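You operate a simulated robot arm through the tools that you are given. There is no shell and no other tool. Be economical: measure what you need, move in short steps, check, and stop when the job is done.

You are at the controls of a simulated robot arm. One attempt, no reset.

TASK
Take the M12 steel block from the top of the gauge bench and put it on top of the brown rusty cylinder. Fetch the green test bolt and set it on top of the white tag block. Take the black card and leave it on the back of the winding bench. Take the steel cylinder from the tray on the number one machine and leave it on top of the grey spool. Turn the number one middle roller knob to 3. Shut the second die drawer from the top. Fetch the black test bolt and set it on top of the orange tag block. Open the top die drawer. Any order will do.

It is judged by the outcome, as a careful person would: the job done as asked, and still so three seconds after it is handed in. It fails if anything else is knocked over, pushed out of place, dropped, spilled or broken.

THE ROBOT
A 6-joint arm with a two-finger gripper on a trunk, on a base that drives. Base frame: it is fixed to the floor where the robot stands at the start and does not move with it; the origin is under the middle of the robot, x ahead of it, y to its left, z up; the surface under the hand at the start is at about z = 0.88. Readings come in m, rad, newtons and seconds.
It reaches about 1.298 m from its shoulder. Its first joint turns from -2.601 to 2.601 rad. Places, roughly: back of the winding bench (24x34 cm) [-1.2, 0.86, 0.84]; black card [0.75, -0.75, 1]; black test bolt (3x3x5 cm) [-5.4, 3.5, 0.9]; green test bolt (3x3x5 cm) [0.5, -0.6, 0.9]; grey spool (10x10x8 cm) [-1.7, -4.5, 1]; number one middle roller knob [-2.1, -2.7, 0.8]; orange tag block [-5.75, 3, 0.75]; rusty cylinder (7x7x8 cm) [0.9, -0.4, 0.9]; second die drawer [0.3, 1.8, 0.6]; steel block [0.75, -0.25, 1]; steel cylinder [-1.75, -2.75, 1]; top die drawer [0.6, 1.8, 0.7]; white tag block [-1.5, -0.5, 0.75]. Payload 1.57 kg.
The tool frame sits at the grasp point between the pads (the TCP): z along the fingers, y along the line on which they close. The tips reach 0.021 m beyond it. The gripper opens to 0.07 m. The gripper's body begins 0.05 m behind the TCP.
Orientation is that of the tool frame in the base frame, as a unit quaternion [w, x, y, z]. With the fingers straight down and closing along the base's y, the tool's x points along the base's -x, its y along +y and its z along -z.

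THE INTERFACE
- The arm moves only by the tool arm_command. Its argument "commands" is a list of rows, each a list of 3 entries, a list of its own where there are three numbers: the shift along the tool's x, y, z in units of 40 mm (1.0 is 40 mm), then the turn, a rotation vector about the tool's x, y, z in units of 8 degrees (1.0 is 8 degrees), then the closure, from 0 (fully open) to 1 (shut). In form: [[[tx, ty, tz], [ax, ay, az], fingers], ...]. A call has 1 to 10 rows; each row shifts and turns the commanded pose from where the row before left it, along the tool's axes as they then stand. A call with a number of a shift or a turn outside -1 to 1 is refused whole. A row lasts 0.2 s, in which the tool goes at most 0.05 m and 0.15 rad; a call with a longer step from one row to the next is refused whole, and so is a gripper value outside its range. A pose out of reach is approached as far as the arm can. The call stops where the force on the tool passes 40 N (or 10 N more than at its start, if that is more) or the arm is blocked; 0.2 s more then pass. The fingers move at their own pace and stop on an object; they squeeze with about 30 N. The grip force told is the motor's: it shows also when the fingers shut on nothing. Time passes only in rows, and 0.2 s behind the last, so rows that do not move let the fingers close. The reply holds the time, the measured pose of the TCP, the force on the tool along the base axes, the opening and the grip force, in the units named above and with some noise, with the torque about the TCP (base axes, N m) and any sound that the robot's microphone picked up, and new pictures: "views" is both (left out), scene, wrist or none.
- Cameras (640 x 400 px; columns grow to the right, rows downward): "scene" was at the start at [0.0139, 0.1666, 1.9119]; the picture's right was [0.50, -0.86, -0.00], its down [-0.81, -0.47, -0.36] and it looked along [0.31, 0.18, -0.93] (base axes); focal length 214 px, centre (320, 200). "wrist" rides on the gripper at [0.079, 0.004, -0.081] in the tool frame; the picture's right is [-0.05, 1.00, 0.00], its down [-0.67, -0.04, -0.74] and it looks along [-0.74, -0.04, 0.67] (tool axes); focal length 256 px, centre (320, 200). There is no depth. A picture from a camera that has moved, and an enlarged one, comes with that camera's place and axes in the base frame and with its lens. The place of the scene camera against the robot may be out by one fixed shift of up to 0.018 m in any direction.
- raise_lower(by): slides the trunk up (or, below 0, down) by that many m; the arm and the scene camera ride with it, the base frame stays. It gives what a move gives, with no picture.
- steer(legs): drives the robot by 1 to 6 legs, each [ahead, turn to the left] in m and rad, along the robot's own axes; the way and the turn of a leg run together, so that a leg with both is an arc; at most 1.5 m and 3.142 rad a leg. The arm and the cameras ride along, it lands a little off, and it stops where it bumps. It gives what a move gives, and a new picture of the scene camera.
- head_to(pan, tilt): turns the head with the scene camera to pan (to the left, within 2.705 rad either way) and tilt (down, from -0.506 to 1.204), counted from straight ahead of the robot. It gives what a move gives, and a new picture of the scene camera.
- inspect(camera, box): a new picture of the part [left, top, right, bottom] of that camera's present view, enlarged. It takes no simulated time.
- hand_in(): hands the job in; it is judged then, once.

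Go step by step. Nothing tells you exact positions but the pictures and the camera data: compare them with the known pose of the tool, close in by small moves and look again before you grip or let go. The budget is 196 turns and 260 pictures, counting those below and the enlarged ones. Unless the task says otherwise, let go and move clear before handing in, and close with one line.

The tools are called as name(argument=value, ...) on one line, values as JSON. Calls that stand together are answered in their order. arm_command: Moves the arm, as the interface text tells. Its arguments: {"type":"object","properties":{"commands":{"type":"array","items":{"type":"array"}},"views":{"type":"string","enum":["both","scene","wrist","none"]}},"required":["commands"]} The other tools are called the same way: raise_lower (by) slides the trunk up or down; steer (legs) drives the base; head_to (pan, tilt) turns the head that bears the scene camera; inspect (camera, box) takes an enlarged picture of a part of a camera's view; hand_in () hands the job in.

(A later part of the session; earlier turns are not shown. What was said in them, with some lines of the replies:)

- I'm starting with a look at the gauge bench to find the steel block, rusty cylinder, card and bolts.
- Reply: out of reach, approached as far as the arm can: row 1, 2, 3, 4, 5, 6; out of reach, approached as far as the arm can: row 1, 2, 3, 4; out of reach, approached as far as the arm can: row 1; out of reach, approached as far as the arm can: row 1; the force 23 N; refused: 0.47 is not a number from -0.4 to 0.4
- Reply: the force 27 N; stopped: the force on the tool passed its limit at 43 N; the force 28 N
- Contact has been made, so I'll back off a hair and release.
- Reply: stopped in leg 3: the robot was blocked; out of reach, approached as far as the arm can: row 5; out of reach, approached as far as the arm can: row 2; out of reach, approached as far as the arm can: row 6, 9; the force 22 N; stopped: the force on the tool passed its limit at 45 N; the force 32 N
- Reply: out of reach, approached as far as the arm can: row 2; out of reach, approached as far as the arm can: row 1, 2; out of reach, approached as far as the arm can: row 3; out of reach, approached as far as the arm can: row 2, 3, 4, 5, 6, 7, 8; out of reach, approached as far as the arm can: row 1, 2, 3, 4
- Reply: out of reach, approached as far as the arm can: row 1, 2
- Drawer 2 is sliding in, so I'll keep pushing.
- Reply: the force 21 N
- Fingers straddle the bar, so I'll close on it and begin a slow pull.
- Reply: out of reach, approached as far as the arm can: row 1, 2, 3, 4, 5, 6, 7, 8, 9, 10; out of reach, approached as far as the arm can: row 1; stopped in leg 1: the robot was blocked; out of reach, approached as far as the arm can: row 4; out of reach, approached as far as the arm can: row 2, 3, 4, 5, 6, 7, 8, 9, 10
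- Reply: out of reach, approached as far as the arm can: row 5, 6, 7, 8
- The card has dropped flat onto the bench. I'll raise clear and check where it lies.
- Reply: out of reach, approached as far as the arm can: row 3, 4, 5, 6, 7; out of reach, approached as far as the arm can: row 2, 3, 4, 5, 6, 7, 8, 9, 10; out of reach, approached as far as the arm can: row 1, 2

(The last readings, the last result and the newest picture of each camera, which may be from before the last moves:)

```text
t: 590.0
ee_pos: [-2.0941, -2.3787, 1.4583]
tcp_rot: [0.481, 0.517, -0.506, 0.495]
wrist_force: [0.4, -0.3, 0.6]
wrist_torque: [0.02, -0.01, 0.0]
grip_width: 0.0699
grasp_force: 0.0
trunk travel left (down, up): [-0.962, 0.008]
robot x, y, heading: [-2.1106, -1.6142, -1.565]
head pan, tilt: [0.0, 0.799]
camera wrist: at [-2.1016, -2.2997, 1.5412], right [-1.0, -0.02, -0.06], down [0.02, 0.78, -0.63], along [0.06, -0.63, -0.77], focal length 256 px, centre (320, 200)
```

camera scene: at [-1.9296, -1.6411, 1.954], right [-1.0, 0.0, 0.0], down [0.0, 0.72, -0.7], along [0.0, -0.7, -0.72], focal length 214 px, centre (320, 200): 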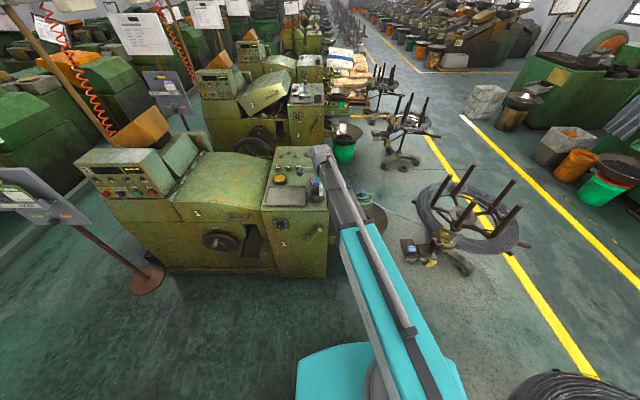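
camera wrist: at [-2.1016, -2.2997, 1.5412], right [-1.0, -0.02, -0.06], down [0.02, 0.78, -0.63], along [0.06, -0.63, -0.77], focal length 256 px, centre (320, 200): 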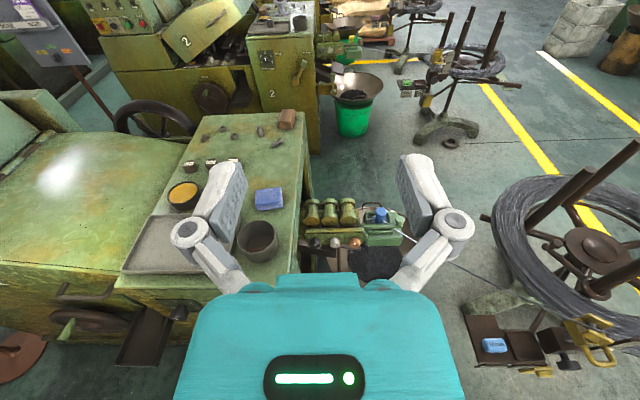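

raise_lower(by=-0.4)

inspect(camera="wrist", box=[0, 0, 640, 400])

inspect(camera="wrist", box=[240, 130, 400, 230])

```text
t: 593.9
ee_pos: [-2.0949, -2.3789, 1.058]
tcp_rot: [0.482, 0.518, -0.506, 0.494]
wrist_force: [0.1, -0.7, -1.0]
wrist_torque: [0.03, -0.02, -0.03]
grip_width: 0.07
grasp_force: 0.1
trunk travel left (down, up): [-0.562, 0.408]
robot x, y, heading: [-2.1087, -1.6161, -1.567]
head pan, tilt: [0.0, 0.799]
```

```text
1.00 times, centred on (320, 200) of wrist (not enlarged: the box is as wide or as high as the picture)
camera zoom: at [-2.1014, -2.2997, 1.1413], right [-1.0, -0.02, -0.05], down [0.02, 0.78, -0.63], along [0.06, -0.63, -0.77], focal length 256 px, centre (320, 200)
```

zoom: 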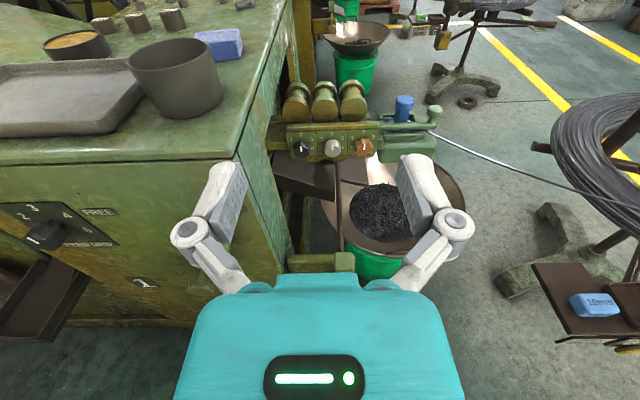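

```text
4.00 times, centred on (320, 180) of wrist
camera zoom: at [-2.1014, -2.2997, 1.1413], right [-1.0, -0.02, -0.05], down [0.02, 0.78, -0.63], along [0.06, -0.63, -0.77], focal length 1024 px, centre (320, 280)
```

zoom: 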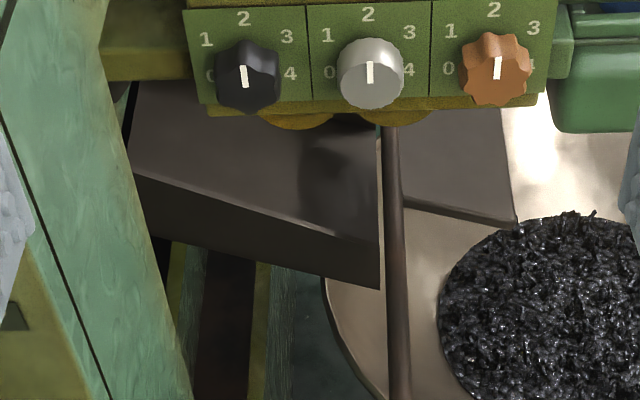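

arm_command(commands=[[[0, 0, 0], [0, -0.62, 0], 0.2]], views="none")

raise_lower(by=-0.21)

inspect(camera="wrist", box=[0, 0, 640, 400])

head_to(pan=0.1, tilt=0.7)

```text
t: 594.3
ee_pos: [-2.0983, -2.3775, 1.0424]
tcp_rot: [0.459, 0.54, -0.524, 0.473]
wrist_force: [-0.1, 0.0, -0.1]
wrist_torque: [0.02, 0.0, -0.01]
grip_width: 0.0559
grasp_force: 0.0
out of reach, approached as far as the arm can: row 1
trunk travel left (down, up): [-0.562, 0.408]
robot x, y, heading: [-2.1105, -1.6128, -1.572]
head pan, tilt: [0.0, 0.799]
```

```text
t: 596.5
ee_pos: [-2.0955, -2.3775, 0.8329]
tcp_rot: [0.459, 0.54, -0.524, 0.473]
wrist_force: [0.0, -0.5, -0.4]
wrist_torque: [-0.03, 0.01, 0.02]
grip_width: 0.0558
grasp_force: 0.0
trunk travel left (down, up): [-0.352, 0.618]
robot x, y, heading: [-2.1117, -1.6169, -1.567]
head pan, tilt: [0.0, 0.799]
```

```text
1.00 times, centred on (320, 200) of wrist (not enlarged: the box is as wide or as high as the picture)
camera zoom: at [-2.1039, -2.3071, 0.9218], right [-1.0, -0.02, -0.05], down [0.01, 0.83, -0.56], along [0.06, -0.56, -0.82], focal length 256 px, centre (320, 200)
```

zoom: 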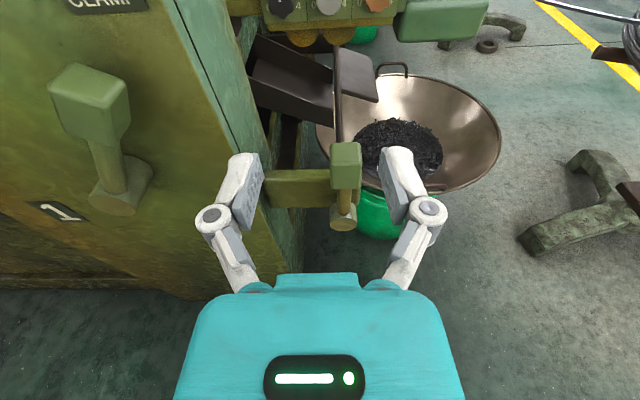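

```text
t: 597.2
ee_pos: [-2.0963, -2.3774, 0.8316]
tcp_rot: [0.459, 0.539, -0.524, 0.473]
wrist_force: [0.1, -0.9, 0.5]
wrist_torque: [0.01, 0.0, 0.01]
grip_width: 0.0558
grasp_force: 0.1
trunk travel left (down, up): [-0.352, 0.618]
robot x, y, heading: [-2.1101, -1.6141, -1.566]
head pan, tilt: [0.099, 0.7]
camera scene: at [-1.9212, -1.6464, 1.3521], right [-0.99, -0.1, 0.0], down [-0.07, 0.64, -0.76], along [0.08, -0.76, -0.64], focal length 214 px, centre (320, 200)
```

scene: 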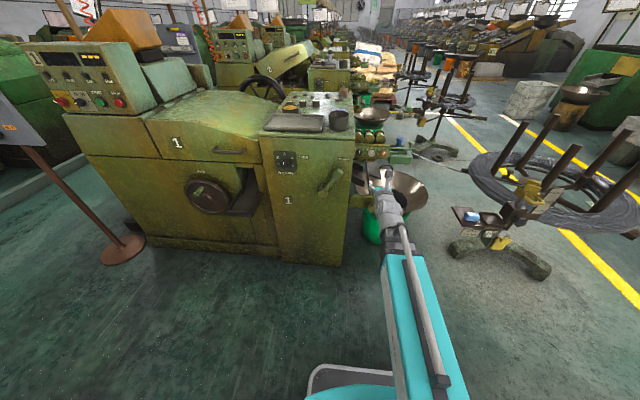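

inspect(camera="scene", box=[310, 130, 430, 205])

```text
5.33 times, centred on (370, 168) of scene
camera zoom: at [-1.9212, -1.6464, 1.3521], right [-0.99, -0.1, 0.0], down [-0.07, 0.64, -0.76], along [0.08, -0.76, -0.64], focal length 1144 px, centre (53, 373)
```

zoom: 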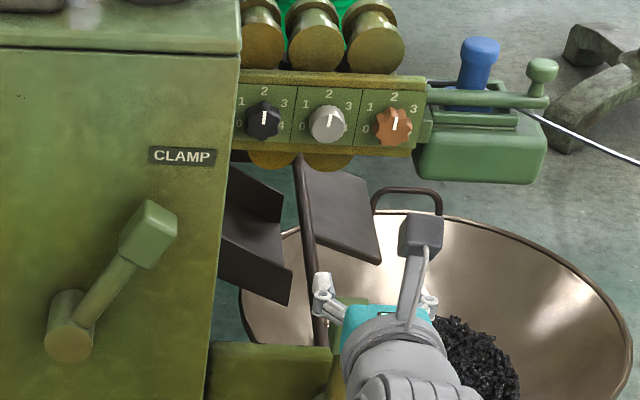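

raise_lower(by=-0.035)

arm_command(commands=[[[0.11, 0.03, 0.85], [0, 0, 0], 0.34], [[0.11, 0.03, 0.85], [0, 0, 0], 0.34], [[0.11, 0.03, 0.85], [0, 0, 0], 0.34], [[0.11, 0.03, 0.85], [0, 0, 0], 0.34], [[0.11, 0.03, 0.85], [0, 0, 0], 0.34], [[0.11, 0.03, 0.85], [0, 0, 0], 0.34], [[0.11, 0.03, 0.85], [0, 0, 0], 0.34]], views="both")

```text
t: 598.0
ee_pos: [-2.0975, -2.3777, 0.7978]
tcp_rot: [0.459, 0.54, -0.524, 0.473]
wrist_force: [0.0, -0.8, 0.2]
wrist_torque: [0.0, -0.02, -0.04]
grip_width: 0.0562
grasp_force: 0.0
trunk travel left (down, up): [-0.317, 0.653]
robot x, y, heading: [-2.1082, -1.6134, -1.57]
head pan, tilt: [0.099, 0.7]
```

```text
t: 599.6
ee_pos: [-2.0997, -2.6193, 0.7973]
tcp_rot: [0.459, 0.54, -0.525, 0.472]
wrist_force: [0.4, 0.9, 0.0]
wrist_torque: [0.02, 0.0, 0.04]
grip_width: 0.0461
grasp_force: 0.0
trunk travel left (down, up): [-0.317, 0.653]
robot x, y, heading: [-2.1067, -1.6125, -1.569]
head pan, tilt: [0.099, 0.7]
camera scene: at [-1.9212, -1.6463, 1.3172], right [-0.99, -0.1, 0.0], down [-0.07, 0.64, -0.76], along [0.08, -0.76, -0.64], focal length 214 px, centre (320, 200)
camera wrist: at [-2.1051, -2.5491, 0.8867], right [-1.0, -0.02, -0.05], down [0.01, 0.83, -0.56], along [0.06, -0.56, -0.83], focal length 256 px, centre (320, 200)
```

scene: 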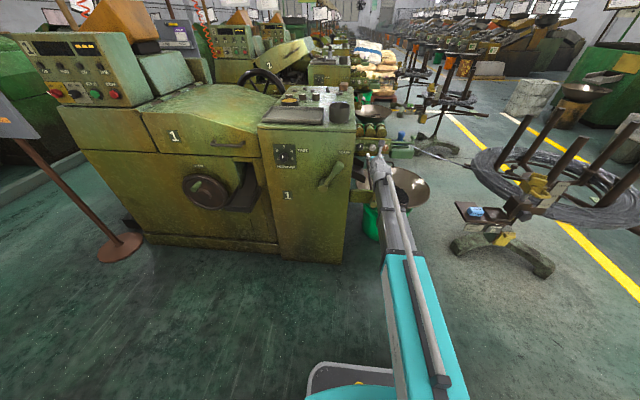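
wrist: 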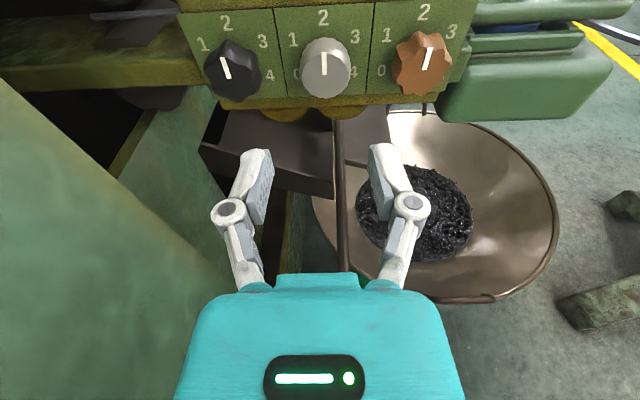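

raise_lower(by=-0.008)

arm_command(commands=[[[0.07, 0.01, 0.55], [0, 0, 0], 0.34], [[0.07, 0.01, 0.55], [0, 0, 0], 0.34], [[0.07, 0.01, 0.5], [0, 0, 0], 0.34], [[0.06, 0.01, 0.5], [0, 0, 0], 0.34]], views="wrist")

```text
t: 600.1
ee_pos: [-2.0995, -2.6181, 0.7899]
tcp_rot: [0.459, 0.539, -0.524, 0.473]
wrist_force: [-1.1, -0.1, -0.1]
wrist_torque: [0.01, 0.02, -0.01]
grip_width: 0.0458
grasp_force: 0.0
trunk travel left (down, up): [-0.309, 0.661]
robot x, y, heading: [-2.1115, -1.6173, -1.567]
head pan, tilt: [0.099, 0.7]
```

```text
t: 601.1
ee_pos: [-2.0991, -2.7031, 0.7896]
tcp_rot: [0.459, 0.539, -0.524, 0.474]
wrist_force: [0.2, 0.2, -0.5]
wrist_torque: [0.01, 0.0, 0.01]
grip_width: 0.0462
grasp_force: 0.0
trunk travel left (down, up): [-0.309, 0.661]
robot x, y, heading: [-2.1083, -1.6132, -1.564]
head pan, tilt: [0.099, 0.7]
camera wrist: at [-2.1043, -2.6335, 0.8788], right [-1.0, -0.02, -0.05], down [0.01, 0.83, -0.56], along [0.06, -0.56, -0.82], focal length 256 px, centre (320, 200)
```

wrist: 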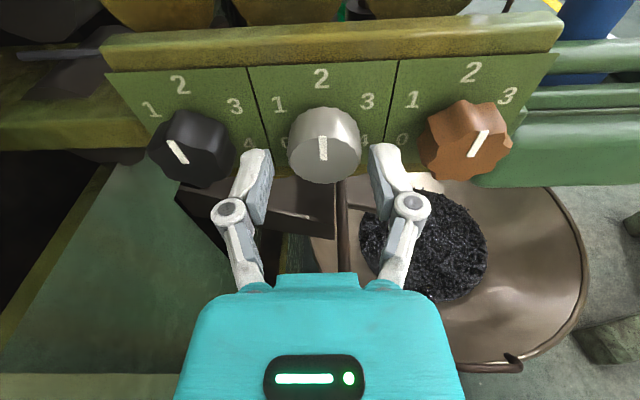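

arm_command(commands=[[[0.06, 0.05, 0.48], [0, 0, 0], 0.34], [[0, 0, 0], [0, 0, 0], 1], [[0, 0, 0], [0, 0, 0], 1], [[0, 0, 0], [0, 0, 0], 1]], views="wrist")

```text
t: 602.1
ee_pos: [-2.0993, -2.7224, 0.7891]
tcp_rot: [0.458, 0.54, -0.525, 0.473]
wrist_force: [0.2, -3.6, 1.3]
wrist_torque: [0.46, -0.01, -0.23]
grip_width: 0.0344
grasp_force: 32.0
trunk travel left (down, up): [-0.309, 0.661]
robot x, y, heading: [-2.1071, -1.6147, -1.569]
head pan, tilt: [0.099, 0.7]
camera wrist: at [-2.1061, -2.6524, 0.8785], right [-1.0, -0.02, -0.05], down [0.01, 0.83, -0.56], along [0.06, -0.56, -0.83], focal length 256 px, centre (320, 200)
```

wrist: 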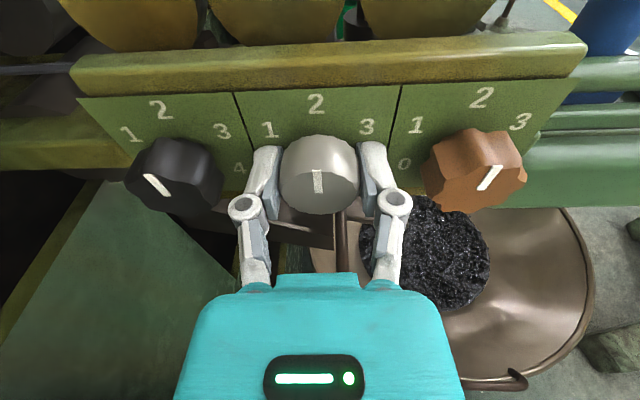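

Knob gripped, with its pointer at 2. I'll turn it clockwise by about 45°.

arm_command(commands=[[[0, 0, 0], [0, 0, 0.7], 1], [[0, 0, 0], [0, 0, 0.7], 1], [[0, 0, 0], [0, 0, 0.7], 1], [[0, 0, 0], [0, 0, 0.7], 1]], views="wrist")

```text
t: 602.9
ee_pos: [-2.0988, -2.7228, 0.7897]
tcp_rot: [-0.392, -0.478, 0.581, -0.53]
wrist_force: [11.1, -0.8, 0.4]
wrist_torque: [-0.34, 0.0, 0.09]
grip_width: 0.0345
grasp_force: 32.2
out of reach, approached as far as the arm can: row 2, 3
trunk travel left (down, up): [-0.309, 0.661]
robot x, y, heading: [-2.1087, -1.6091, -1.569]
head pan, tilt: [0.099, 0.7]
stopped in row 3: the force on the tool passed its limit at 46 N (the readings are from after the stop); the commanded pose is now the measured one
camera wrist: at [-2.1267, -2.653, 0.8752], right [-0.96, -0.01, -0.29], down [0.15, 0.83, -0.53], along [0.25, -0.56, -0.79], focal length 256 px, centre (320, 200)
```

wrist: 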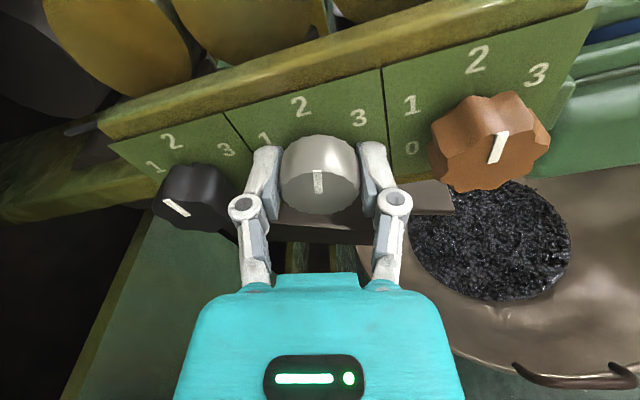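

arm_command(commands=[[[0, 0, 0], [0, 0, 0.4], 1], [[0, 0, 0], [0, 0, 0.4], 1], [[0, 0, 0], [0, 0, 0.4], 1], [[0, 0, 0], [0, 0, 0.4], 1]], views="none")

arm_command(commands=[[[0, 0, 0], [0, 0, 0.4], 1], [[0, 0, 0], [0, 0, 0.4], 1], [[0, 0, 0], [0, 0, 0.4], 1], [[0, 0, 0], [0, 0, 0.4], 1]], views="wrist")

```text
t: 603.7
ee_pos: [-2.0998, -2.7224, 0.7906]
tcp_rot: [-0.343, -0.435, 0.613, -0.564]
wrist_force: [11.0, -0.9, 1.5]
wrist_torque: [-0.28, -0.03, 0.06]
grip_width: 0.0344
grasp_force: 31.8
out of reach, approached as far as the arm can: row 3, 4
trunk travel left (down, up): [-0.309, 0.661]
robot x, y, heading: [-2.1123, -1.6135, -1.57]
head pan, tilt: [0.099, 0.7]
stopped in row 4: the force on the tool passed its limit at 49 N (the readings are from after the stop); the commanded pose is now the measured one
```

```text
t: 604.5
ee_pos: [-2.1011, -2.7229, 0.7917]
tcp_rot: [-0.294, -0.393, 0.638, -0.593]
wrist_force: [8.1, -2.0, 6.4]
wrist_torque: [-0.26, -0.01, 0.0]
grip_width: 0.0339
grasp_force: 31.6
out of reach, approached as far as the arm can: row 2, 3
trunk travel left (down, up): [-0.309, 0.661]
robot x, y, heading: [-2.1079, -1.6118, -1.569]
head pan, tilt: [0.099, 0.7]
stopped in row 3: the force on the tool passed its limit at 44 N (the readings are from after the stop); the commanded pose is now the measured one
camera wrist: at [-2.153, -2.6541, 0.8663], right [-0.82, 0.0, -0.57], down [0.31, 0.84, -0.45], along [0.48, -0.55, -0.69], focal length 256 px, centre (320, 200)
```

wrist: 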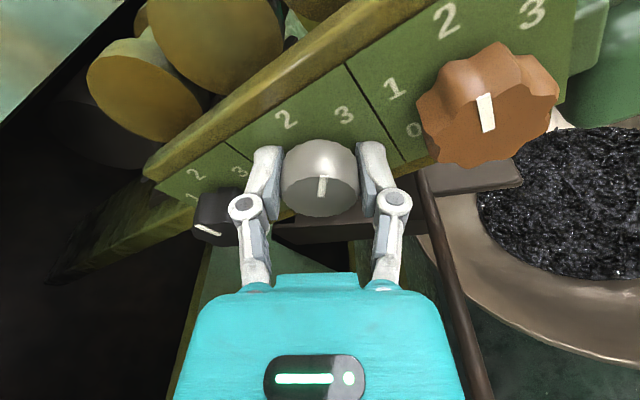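

arm_command(commands=[[[0, 0, 0], [0, 0, 0.4], 1], [[0, 0, 0], [0, 0, 0.4], 1], [[0, 0, 0], [0, 0, 0.4], 1]], views="wrist")

inspect(camera="wrist", box=[220, 60, 420, 220])

inspect(camera="scene", box=[350, 115, 420, 159])

```text
t: 605.2
ee_pos: [-2.1017, -2.7227, 0.7926]
tcp_rot: [-0.246, -0.351, 0.659, -0.618]
wrist_force: [8.7, -0.6, 7.3]
wrist_torque: [-0.47, -0.09, -0.02]
grip_width: 0.0335
grasp_force: 32.2
out of reach, approached as far as the arm can: row 2, 3
trunk travel left (down, up): [-0.309, 0.661]
robot x, y, heading: [-2.1096, -1.6124, -1.563]
head pan, tilt: [0.099, 0.7]
stopped in row 3: the force on the tool passed its limit at 47 N (the readings are from after the stop); the commanded pose is now the measured one
camera wrist: at [-2.1648, -2.6547, 0.8599], right [-0.73, 0.0, -0.68], down [0.37, 0.84, -0.4], along [0.57, -0.54, -0.62], focal length 256 px, centre (320, 200)
```

wrist: 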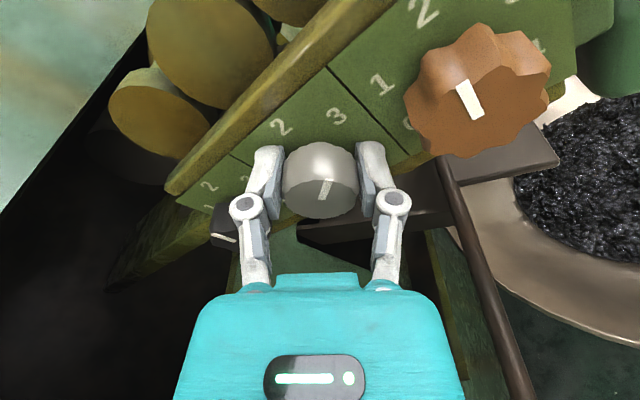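

```text
2.50 times, centred on (320, 140) of wrist
camera zoom: at [-2.1648, -2.6547, 0.8599], right [-0.73, 0.0, -0.68], down [0.37, 0.84, -0.4], along [0.57, -0.54, -0.62], focal length 640 px, centre (320, 350)
```

zoom: 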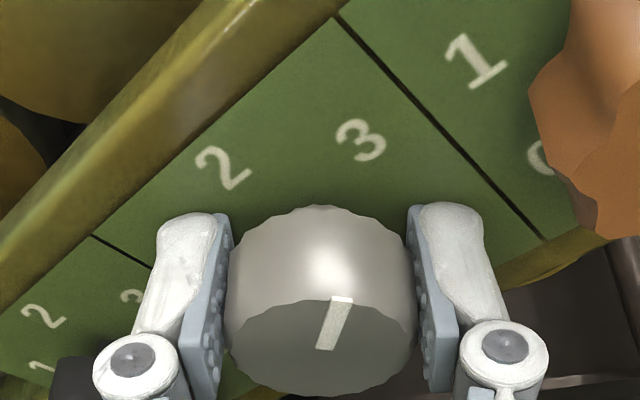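

```text
9.09 times, centred on (385, 137) of scene
camera zoom: at [-1.9204, -1.6454, 1.3091], right [-0.99, -0.1, 0.0], down [-0.07, 0.64, -0.77], along [0.08, -0.76, -0.64], focal length 1950 px, centre (-271, 773)
```

zoom: 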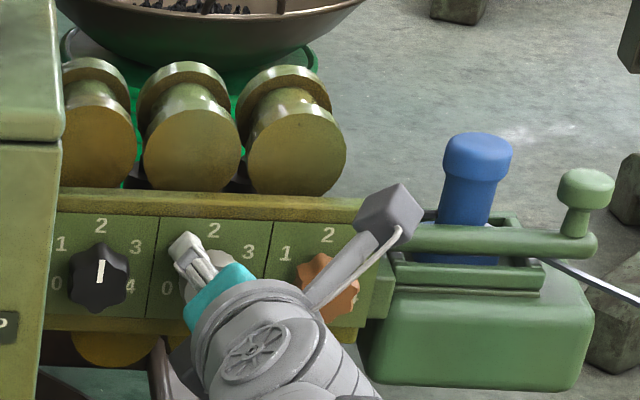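

arm_command(commands=[[[0, 0, 0], [0, 0, 0], 0.34], [[0, 0, 0], [0, 0, 0], 0.34], [[0, 0, -0.5], [0, 0, 0], 0.34], [[0, 0, -0.6], [0, 0, 0], 0.34], [[0, 0, -0.6], [0, 0, -0.8], 0.34], [[0, 0, -0.6], [0, 0, -0.8], 0.34], [[0, 0, 0], [0, 0, -0.9], 0.34], [[0, 0, 0], [0, 0, -0.9], 0.34], [[0, 0, 0], [0, 0, -0.9], 0.34], [[0, 0, 0], [0, 0, -0.9], 0.34]], views="wrist")

inspect(camera="wrist", box=[220, 0, 460, 150])

```text
t: 607.5
ee_pos: [-2.1133, -2.6323, 0.7929]
tcp_rot: [0.45, 0.563, -0.491, 0.489]
wrist_force: [-0.5, 0.0, 0.3]
wrist_torque: [-0.01, -0.01, -0.01]
grip_width: 0.0462
grasp_force: 0.0
out of reach, approached as far as the arm can: row 4, 6
trunk travel left (down, up): [-0.309, 0.661]
robot x, y, heading: [-2.1095, -1.6124, -1.568]
head pan, tilt: [0.099, 0.7]
camera wrist: at [-2.1246, -2.5609, 0.8806], right [-0.99, -0.11, -0.03], down [-0.07, 0.81, -0.58], along [0.08, -0.57, -0.82], focal length 256 px, centre (320, 200)
```

wrist: 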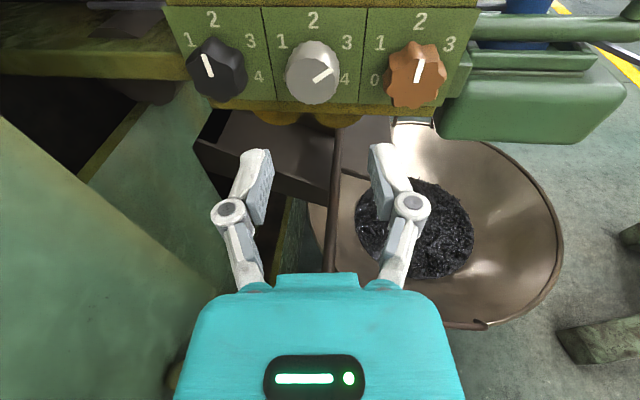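

```text
2.67 times, centred on (340, 75) of wrist
camera zoom: at [-2.1246, -2.5609, 0.8806], right [-0.99, -0.11, -0.03], down [-0.07, 0.81, -0.58], along [0.08, -0.57, -0.82], focal length 683 px, centre (267, 533)
```

zoom: 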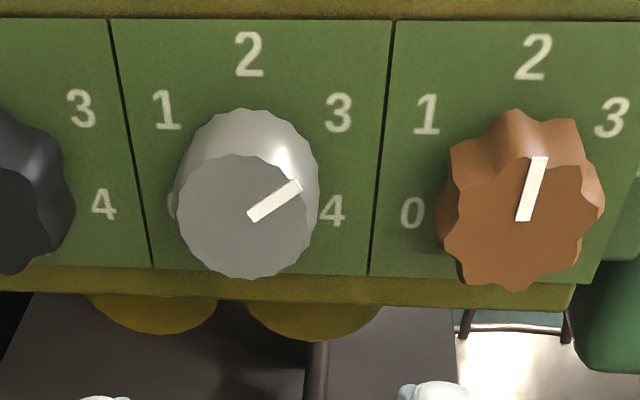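

arm_command(commands=[[[-0.1, 0, -0.9], [0, 0, 0], 0], [[-0.1, 0, -0.9], [0, 0, 0], 0], [[-0.1, 0, -0.9], [0, 0, 0], 0], [[-0.1, 0, -0.9], [0, 0, 0], 0], [[-0.1, 0, -0.9], [0, 0, 0], 0], [[-0.1, 0, -0.9], [0, 0, 0], 0]], views="wrist")

inspect(camera="scene", box=[345, 110, 425, 160])

```text
t: 608.9
ee_pos: [-2.1376, -2.4169, 0.7929]
tcp_rot: [0.449, 0.562, -0.491, 0.491]
wrist_force: [0.4, 0.2, -0.7]
wrist_torque: [-0.01, 0.03, -0.05]
grip_width: 0.0698
grasp_force: 0.0
trunk travel left (down, up): [-0.309, 0.661]
robot x, y, heading: [-2.1115, -1.6125, -1.568]
head pan, tilt: [0.099, 0.7]
camera wrist: at [-2.1474, -2.3451, 0.8805], right [-0.99, -0.11, -0.03], down [-0.07, 0.81, -0.58], along [0.09, -0.57, -0.82], focal length 256 px, centre (320, 200)
```

wrist: 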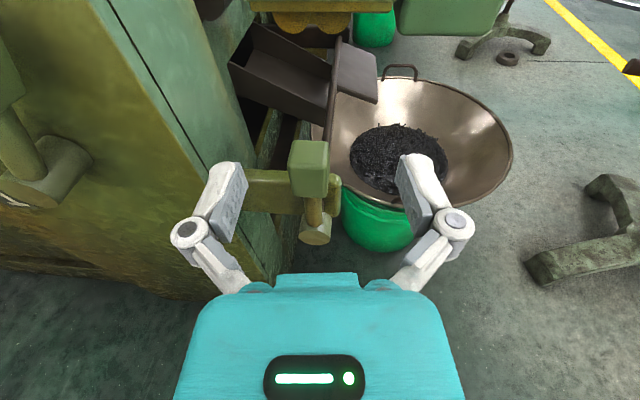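

```text
8.00 times, centred on (385, 135) of scene
camera zoom: at [-1.9211, -1.6466, 1.3091], right [-0.99, -0.1, 0.0], down [-0.07, 0.64, -0.76], along [0.08, -0.76, -0.64], focal length 1716 px, centre (-200, 720)
```

zoom: 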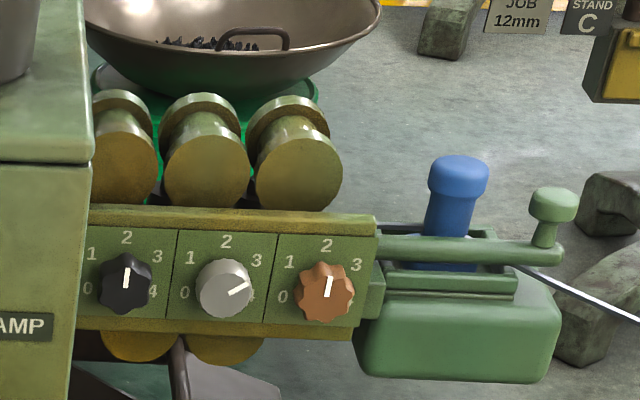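

inspect(camera="scene", box=[352, 136, 384, 156])

```text
16.00 times, centred on (368, 146) of scene
camera zoom: at [-1.9211, -1.6466, 1.3091], right [-0.99, -0.1, 0.0], down [-0.07, 0.64, -0.76], along [0.08, -0.76, -0.64], focal length 3432 px, centre (-448, 1064)
```

zoom: 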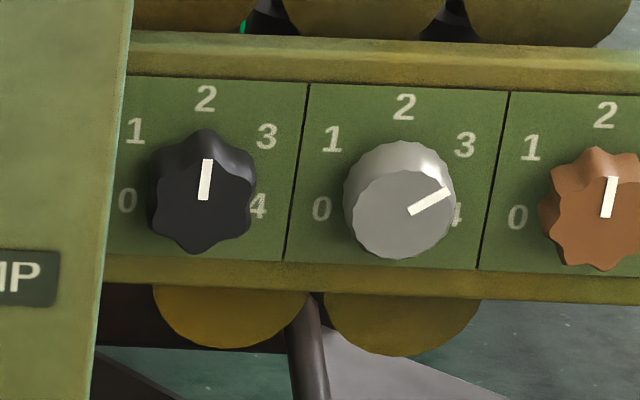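

arm_command(commands=[[[0, 0, 0], [-0.59, 0, 0], 0.34], [[0, -0.9, 0], [0, 0, 0], 0.34], [[0.11, 0.03, 0.84], [0, 0, 0], 0.34], [[0.11, 0.03, 0.84], [0, 0, 0], 0.34], [[0.11, 0.03, 0.84], [0, 0, 0], 0.34], [[0.11, 0.03, 0.84], [0, 0, 0], 0.34], [[0.11, 0.03, 0.84], [0, 0, 0], 0.34], [[0.11, 0.03, 0.84], [0, 0, 0], 0.34]], views="wrist")

```text
t: 610.6
ee_pos: [-2.1045, -2.6174, 0.7942]
tcp_rot: [0.472, 0.543, -0.511, 0.47]
wrist_force: [0.9, -0.4, -0.7]
wrist_torque: [0.03, -0.01, 0.03]
grip_width: 0.0462
grasp_force: 0.1
out of reach, approached as far as the arm can: row 7
trunk travel left (down, up): [-0.309, 0.661]
robot x, y, heading: [-2.1118, -1.6108, -1.564]
head pan, tilt: [0.099, 0.7]
camera wrist: at [-2.1077, -2.5454, 0.881], right [-1.0, -0.03, -0.02], down [-0.01, 0.82, -0.58], along [0.03, -0.58, -0.82], focal length 256 px, centre (320, 200)
```

wrist: 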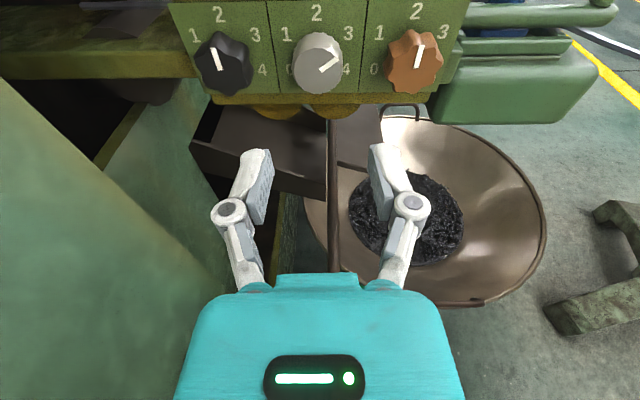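

raise_lower(by=-0.004)

arm_command(commands=[[[0.08, 0.0, 0.65], [0, 0, 0], 0.34], [[0.08, 0.0, 0.65], [0, 0, 0], 0.34], [[0.08, 0.0, 0.65], [0, 0, 0], 0.34], [[0.08, 0.0, 0.6], [0, 0, 0], 0.34], [[0, 0, 0], [0, 0, 0], 1], [[0, 0, 0], [0, 0, 0], 1], [[0, 0, 0], [0, 0, 0], 1]], views="none")

arm_command(commands=[[[0, 0, 0], [0, 0, 0.3], 1], [[0, 0, 0], [0, 0, 0.35], 1], [[0, 0, 0], [0, 0, 0], 1]], views="none")

arm_command(commands=[[[0, 0, 0], [0, 0, 0], 0.34], [[0, 0, 0], [0, 0, 0], 0.34], [[-0.08, 0, -0.6], [0, 0, 0], 0.34], [[-0.08, 0, -0.65], [0, 0, 0], 0.34], [[-0.08, 0, -0.65], [0, 0, 0], 0.34], [[-0.1, 0, -0.8], [0, 0, 0], 0.34], [[-0.1, 0, -0.8], [0, 0, 0], 0.34], [[-0.1, 0, -0.8], [0, 0, 0], 0.34]], views="none")

inspect(camera="scene", box=[352, 136, 384, 156])

```text
t: 611.2
ee_pos: [-2.1047, -2.6168, 0.7882]
tcp_rot: [0.472, 0.544, -0.512, 0.469]
wrist_force: [-0.6, 0.3, 0.4]
wrist_torque: [0.01, 0.01, -0.03]
grip_width: 0.0461
grasp_force: 0.0
trunk travel left (down, up): [-0.305, 0.665]
robot x, y, heading: [-2.1107, -1.6168, -1.568]
head pan, tilt: [0.099, 0.7]
```

```text
t: 612.8
ee_pos: [-2.1009, -2.7181, 0.7893]
tcp_rot: [0.472, 0.544, -0.511, 0.469]
wrist_force: [12.9, -3.4, 0.1]
wrist_torque: [0.71, 0.05, -0.05]
grip_width: 0.0348
grasp_force: 31.7
trunk travel left (down, up): [-0.305, 0.665]
robot x, y, heading: [-2.111, -1.612, -1.565]
head pan, tilt: [0.099, 0.7]
```

```text
t: 613.6
ee_pos: [-2.0999, -2.7197, 0.7879]
tcp_rot: [-0.45, -0.52, 0.535, -0.49]
wrist_force: [16.9, 4.5, -5.0]
wrist_torque: [-0.38, 0.07, 0.32]
grip_width: 0.0344
grasp_force: 31.6
trunk travel left (down, up): [-0.305, 0.665]
robot x, y, heading: [-2.1079, -1.6154, -1.566]
head pan, tilt: [0.099, 0.7]
```

```text
t: 615.4
ee_pos: [-2.1044, -2.5472, 0.7889]
tcp_rot: [-0.449, -0.521, 0.535, -0.491]
wrist_force: [-0.5, -1.2, 0.2]
wrist_torque: [0.02, -0.04, 0.0]
grip_width: 0.0461
grasp_force: 0.0
trunk travel left (down, up): [-0.305, 0.665]
robot x, y, heading: [-2.1103, -1.6117, -1.566]
head pan, tilt: [0.099, 0.7]
```

```text
16.00 times, centred on (368, 146) of scene
camera zoom: at [-1.9211, -1.6466, 1.3052], right [-0.99, -0.1, 0.0], down [-0.07, 0.64, -0.76], along [0.08, -0.76, -0.64], focal length 3432 px, centre (-448, 1064)
```

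zoom: 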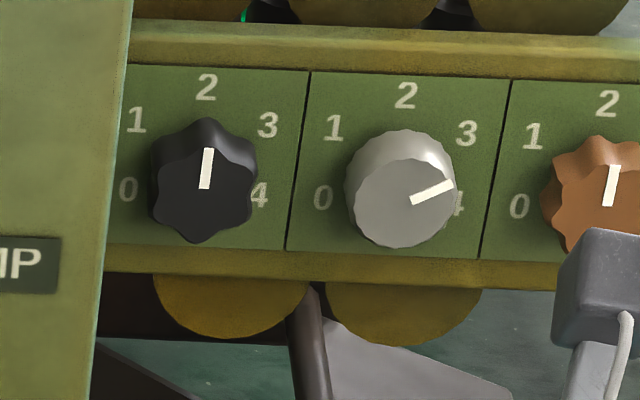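

arm_command(commands=[[[-0.1, 0, -0.9], [0, 0, 0], 0.34], [[-0.1, 0, -0.9], [0, 0, 0], 0.34], [[-0.1, 0, -0.9], [0, 0, 0], 0.34], [[-0.1, 0, -0.9], [0, 0, 0], 0.34]], views="none")

raise_lower(by=0.4)

steer(legs=[[-0.3, 0]])

```text
t: 616.4
ee_pos: [-2.1078, -2.4009, 0.788]
tcp_rot: [-0.45, -0.52, 0.535, -0.491]
wrist_force: [-0.8, -0.2, -1.1]
wrist_torque: [-0.01, -0.03, -0.01]
grip_width: 0.0464
grasp_force: 0.1
trunk travel left (down, up): [-0.305, 0.665]
robot x, y, heading: [-2.1098, -1.6106, -1.563]
head pan, tilt: [0.099, 0.7]
```

```text
t: 620.2
ee_pos: [-2.1065, -2.4021, 1.1884]
tcp_rot: [-0.451, -0.519, 0.535, -0.491]
wrist_force: [-0.1, -0.6, -0.1]
wrist_torque: [-0.02, 0.02, 0.01]
grip_width: 0.0461
grasp_force: 0.2
trunk travel left (down, up): [-0.705, 0.265]
robot x, y, heading: [-2.1084, -1.6162, -1.564]
head pan, tilt: [0.099, 0.7]
```

```text
t: 622.6
ee_pos: [-2.1106, -2.1036, 1.1892]
tcp_rot: [-0.451, -0.519, 0.536, -0.49]
wrist_force: [-0.4, 0.6, -0.1]
wrist_torque: [0.03, 0.01, 0.02]
grip_width: 0.0466
grasp_force: 0.0
trunk travel left (down, up): [-0.705, 0.265]
robot x, y, heading: [-2.1118, -1.3129, -1.568]
head pan, tilt: [0.099, 0.7]
camera scene: at [-1.9228, -1.3482, 1.7052], right [-0.99, -0.1, 0.0], down [-0.06, 0.64, -0.76], along [0.08, -0.76, -0.64], focal length 214 px, centre (320, 200)
```

scene: 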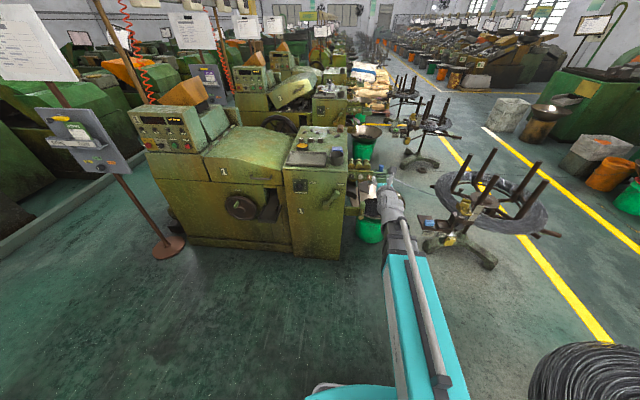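

All eight jobs look done from the pictures, and the arm is clear of everything, so I'm handing in.

hand_in()

```text
The job is handed in.
```

I finished all eight jobs and handed in with the gripper empty and the arm clear. While driving, the base was stopped by contact twice: once beside the green cabinet next to the bench with the black bolt, and once beside the winding bench. I saw nothing moved or knocked over, but I didn't check either spot closely.
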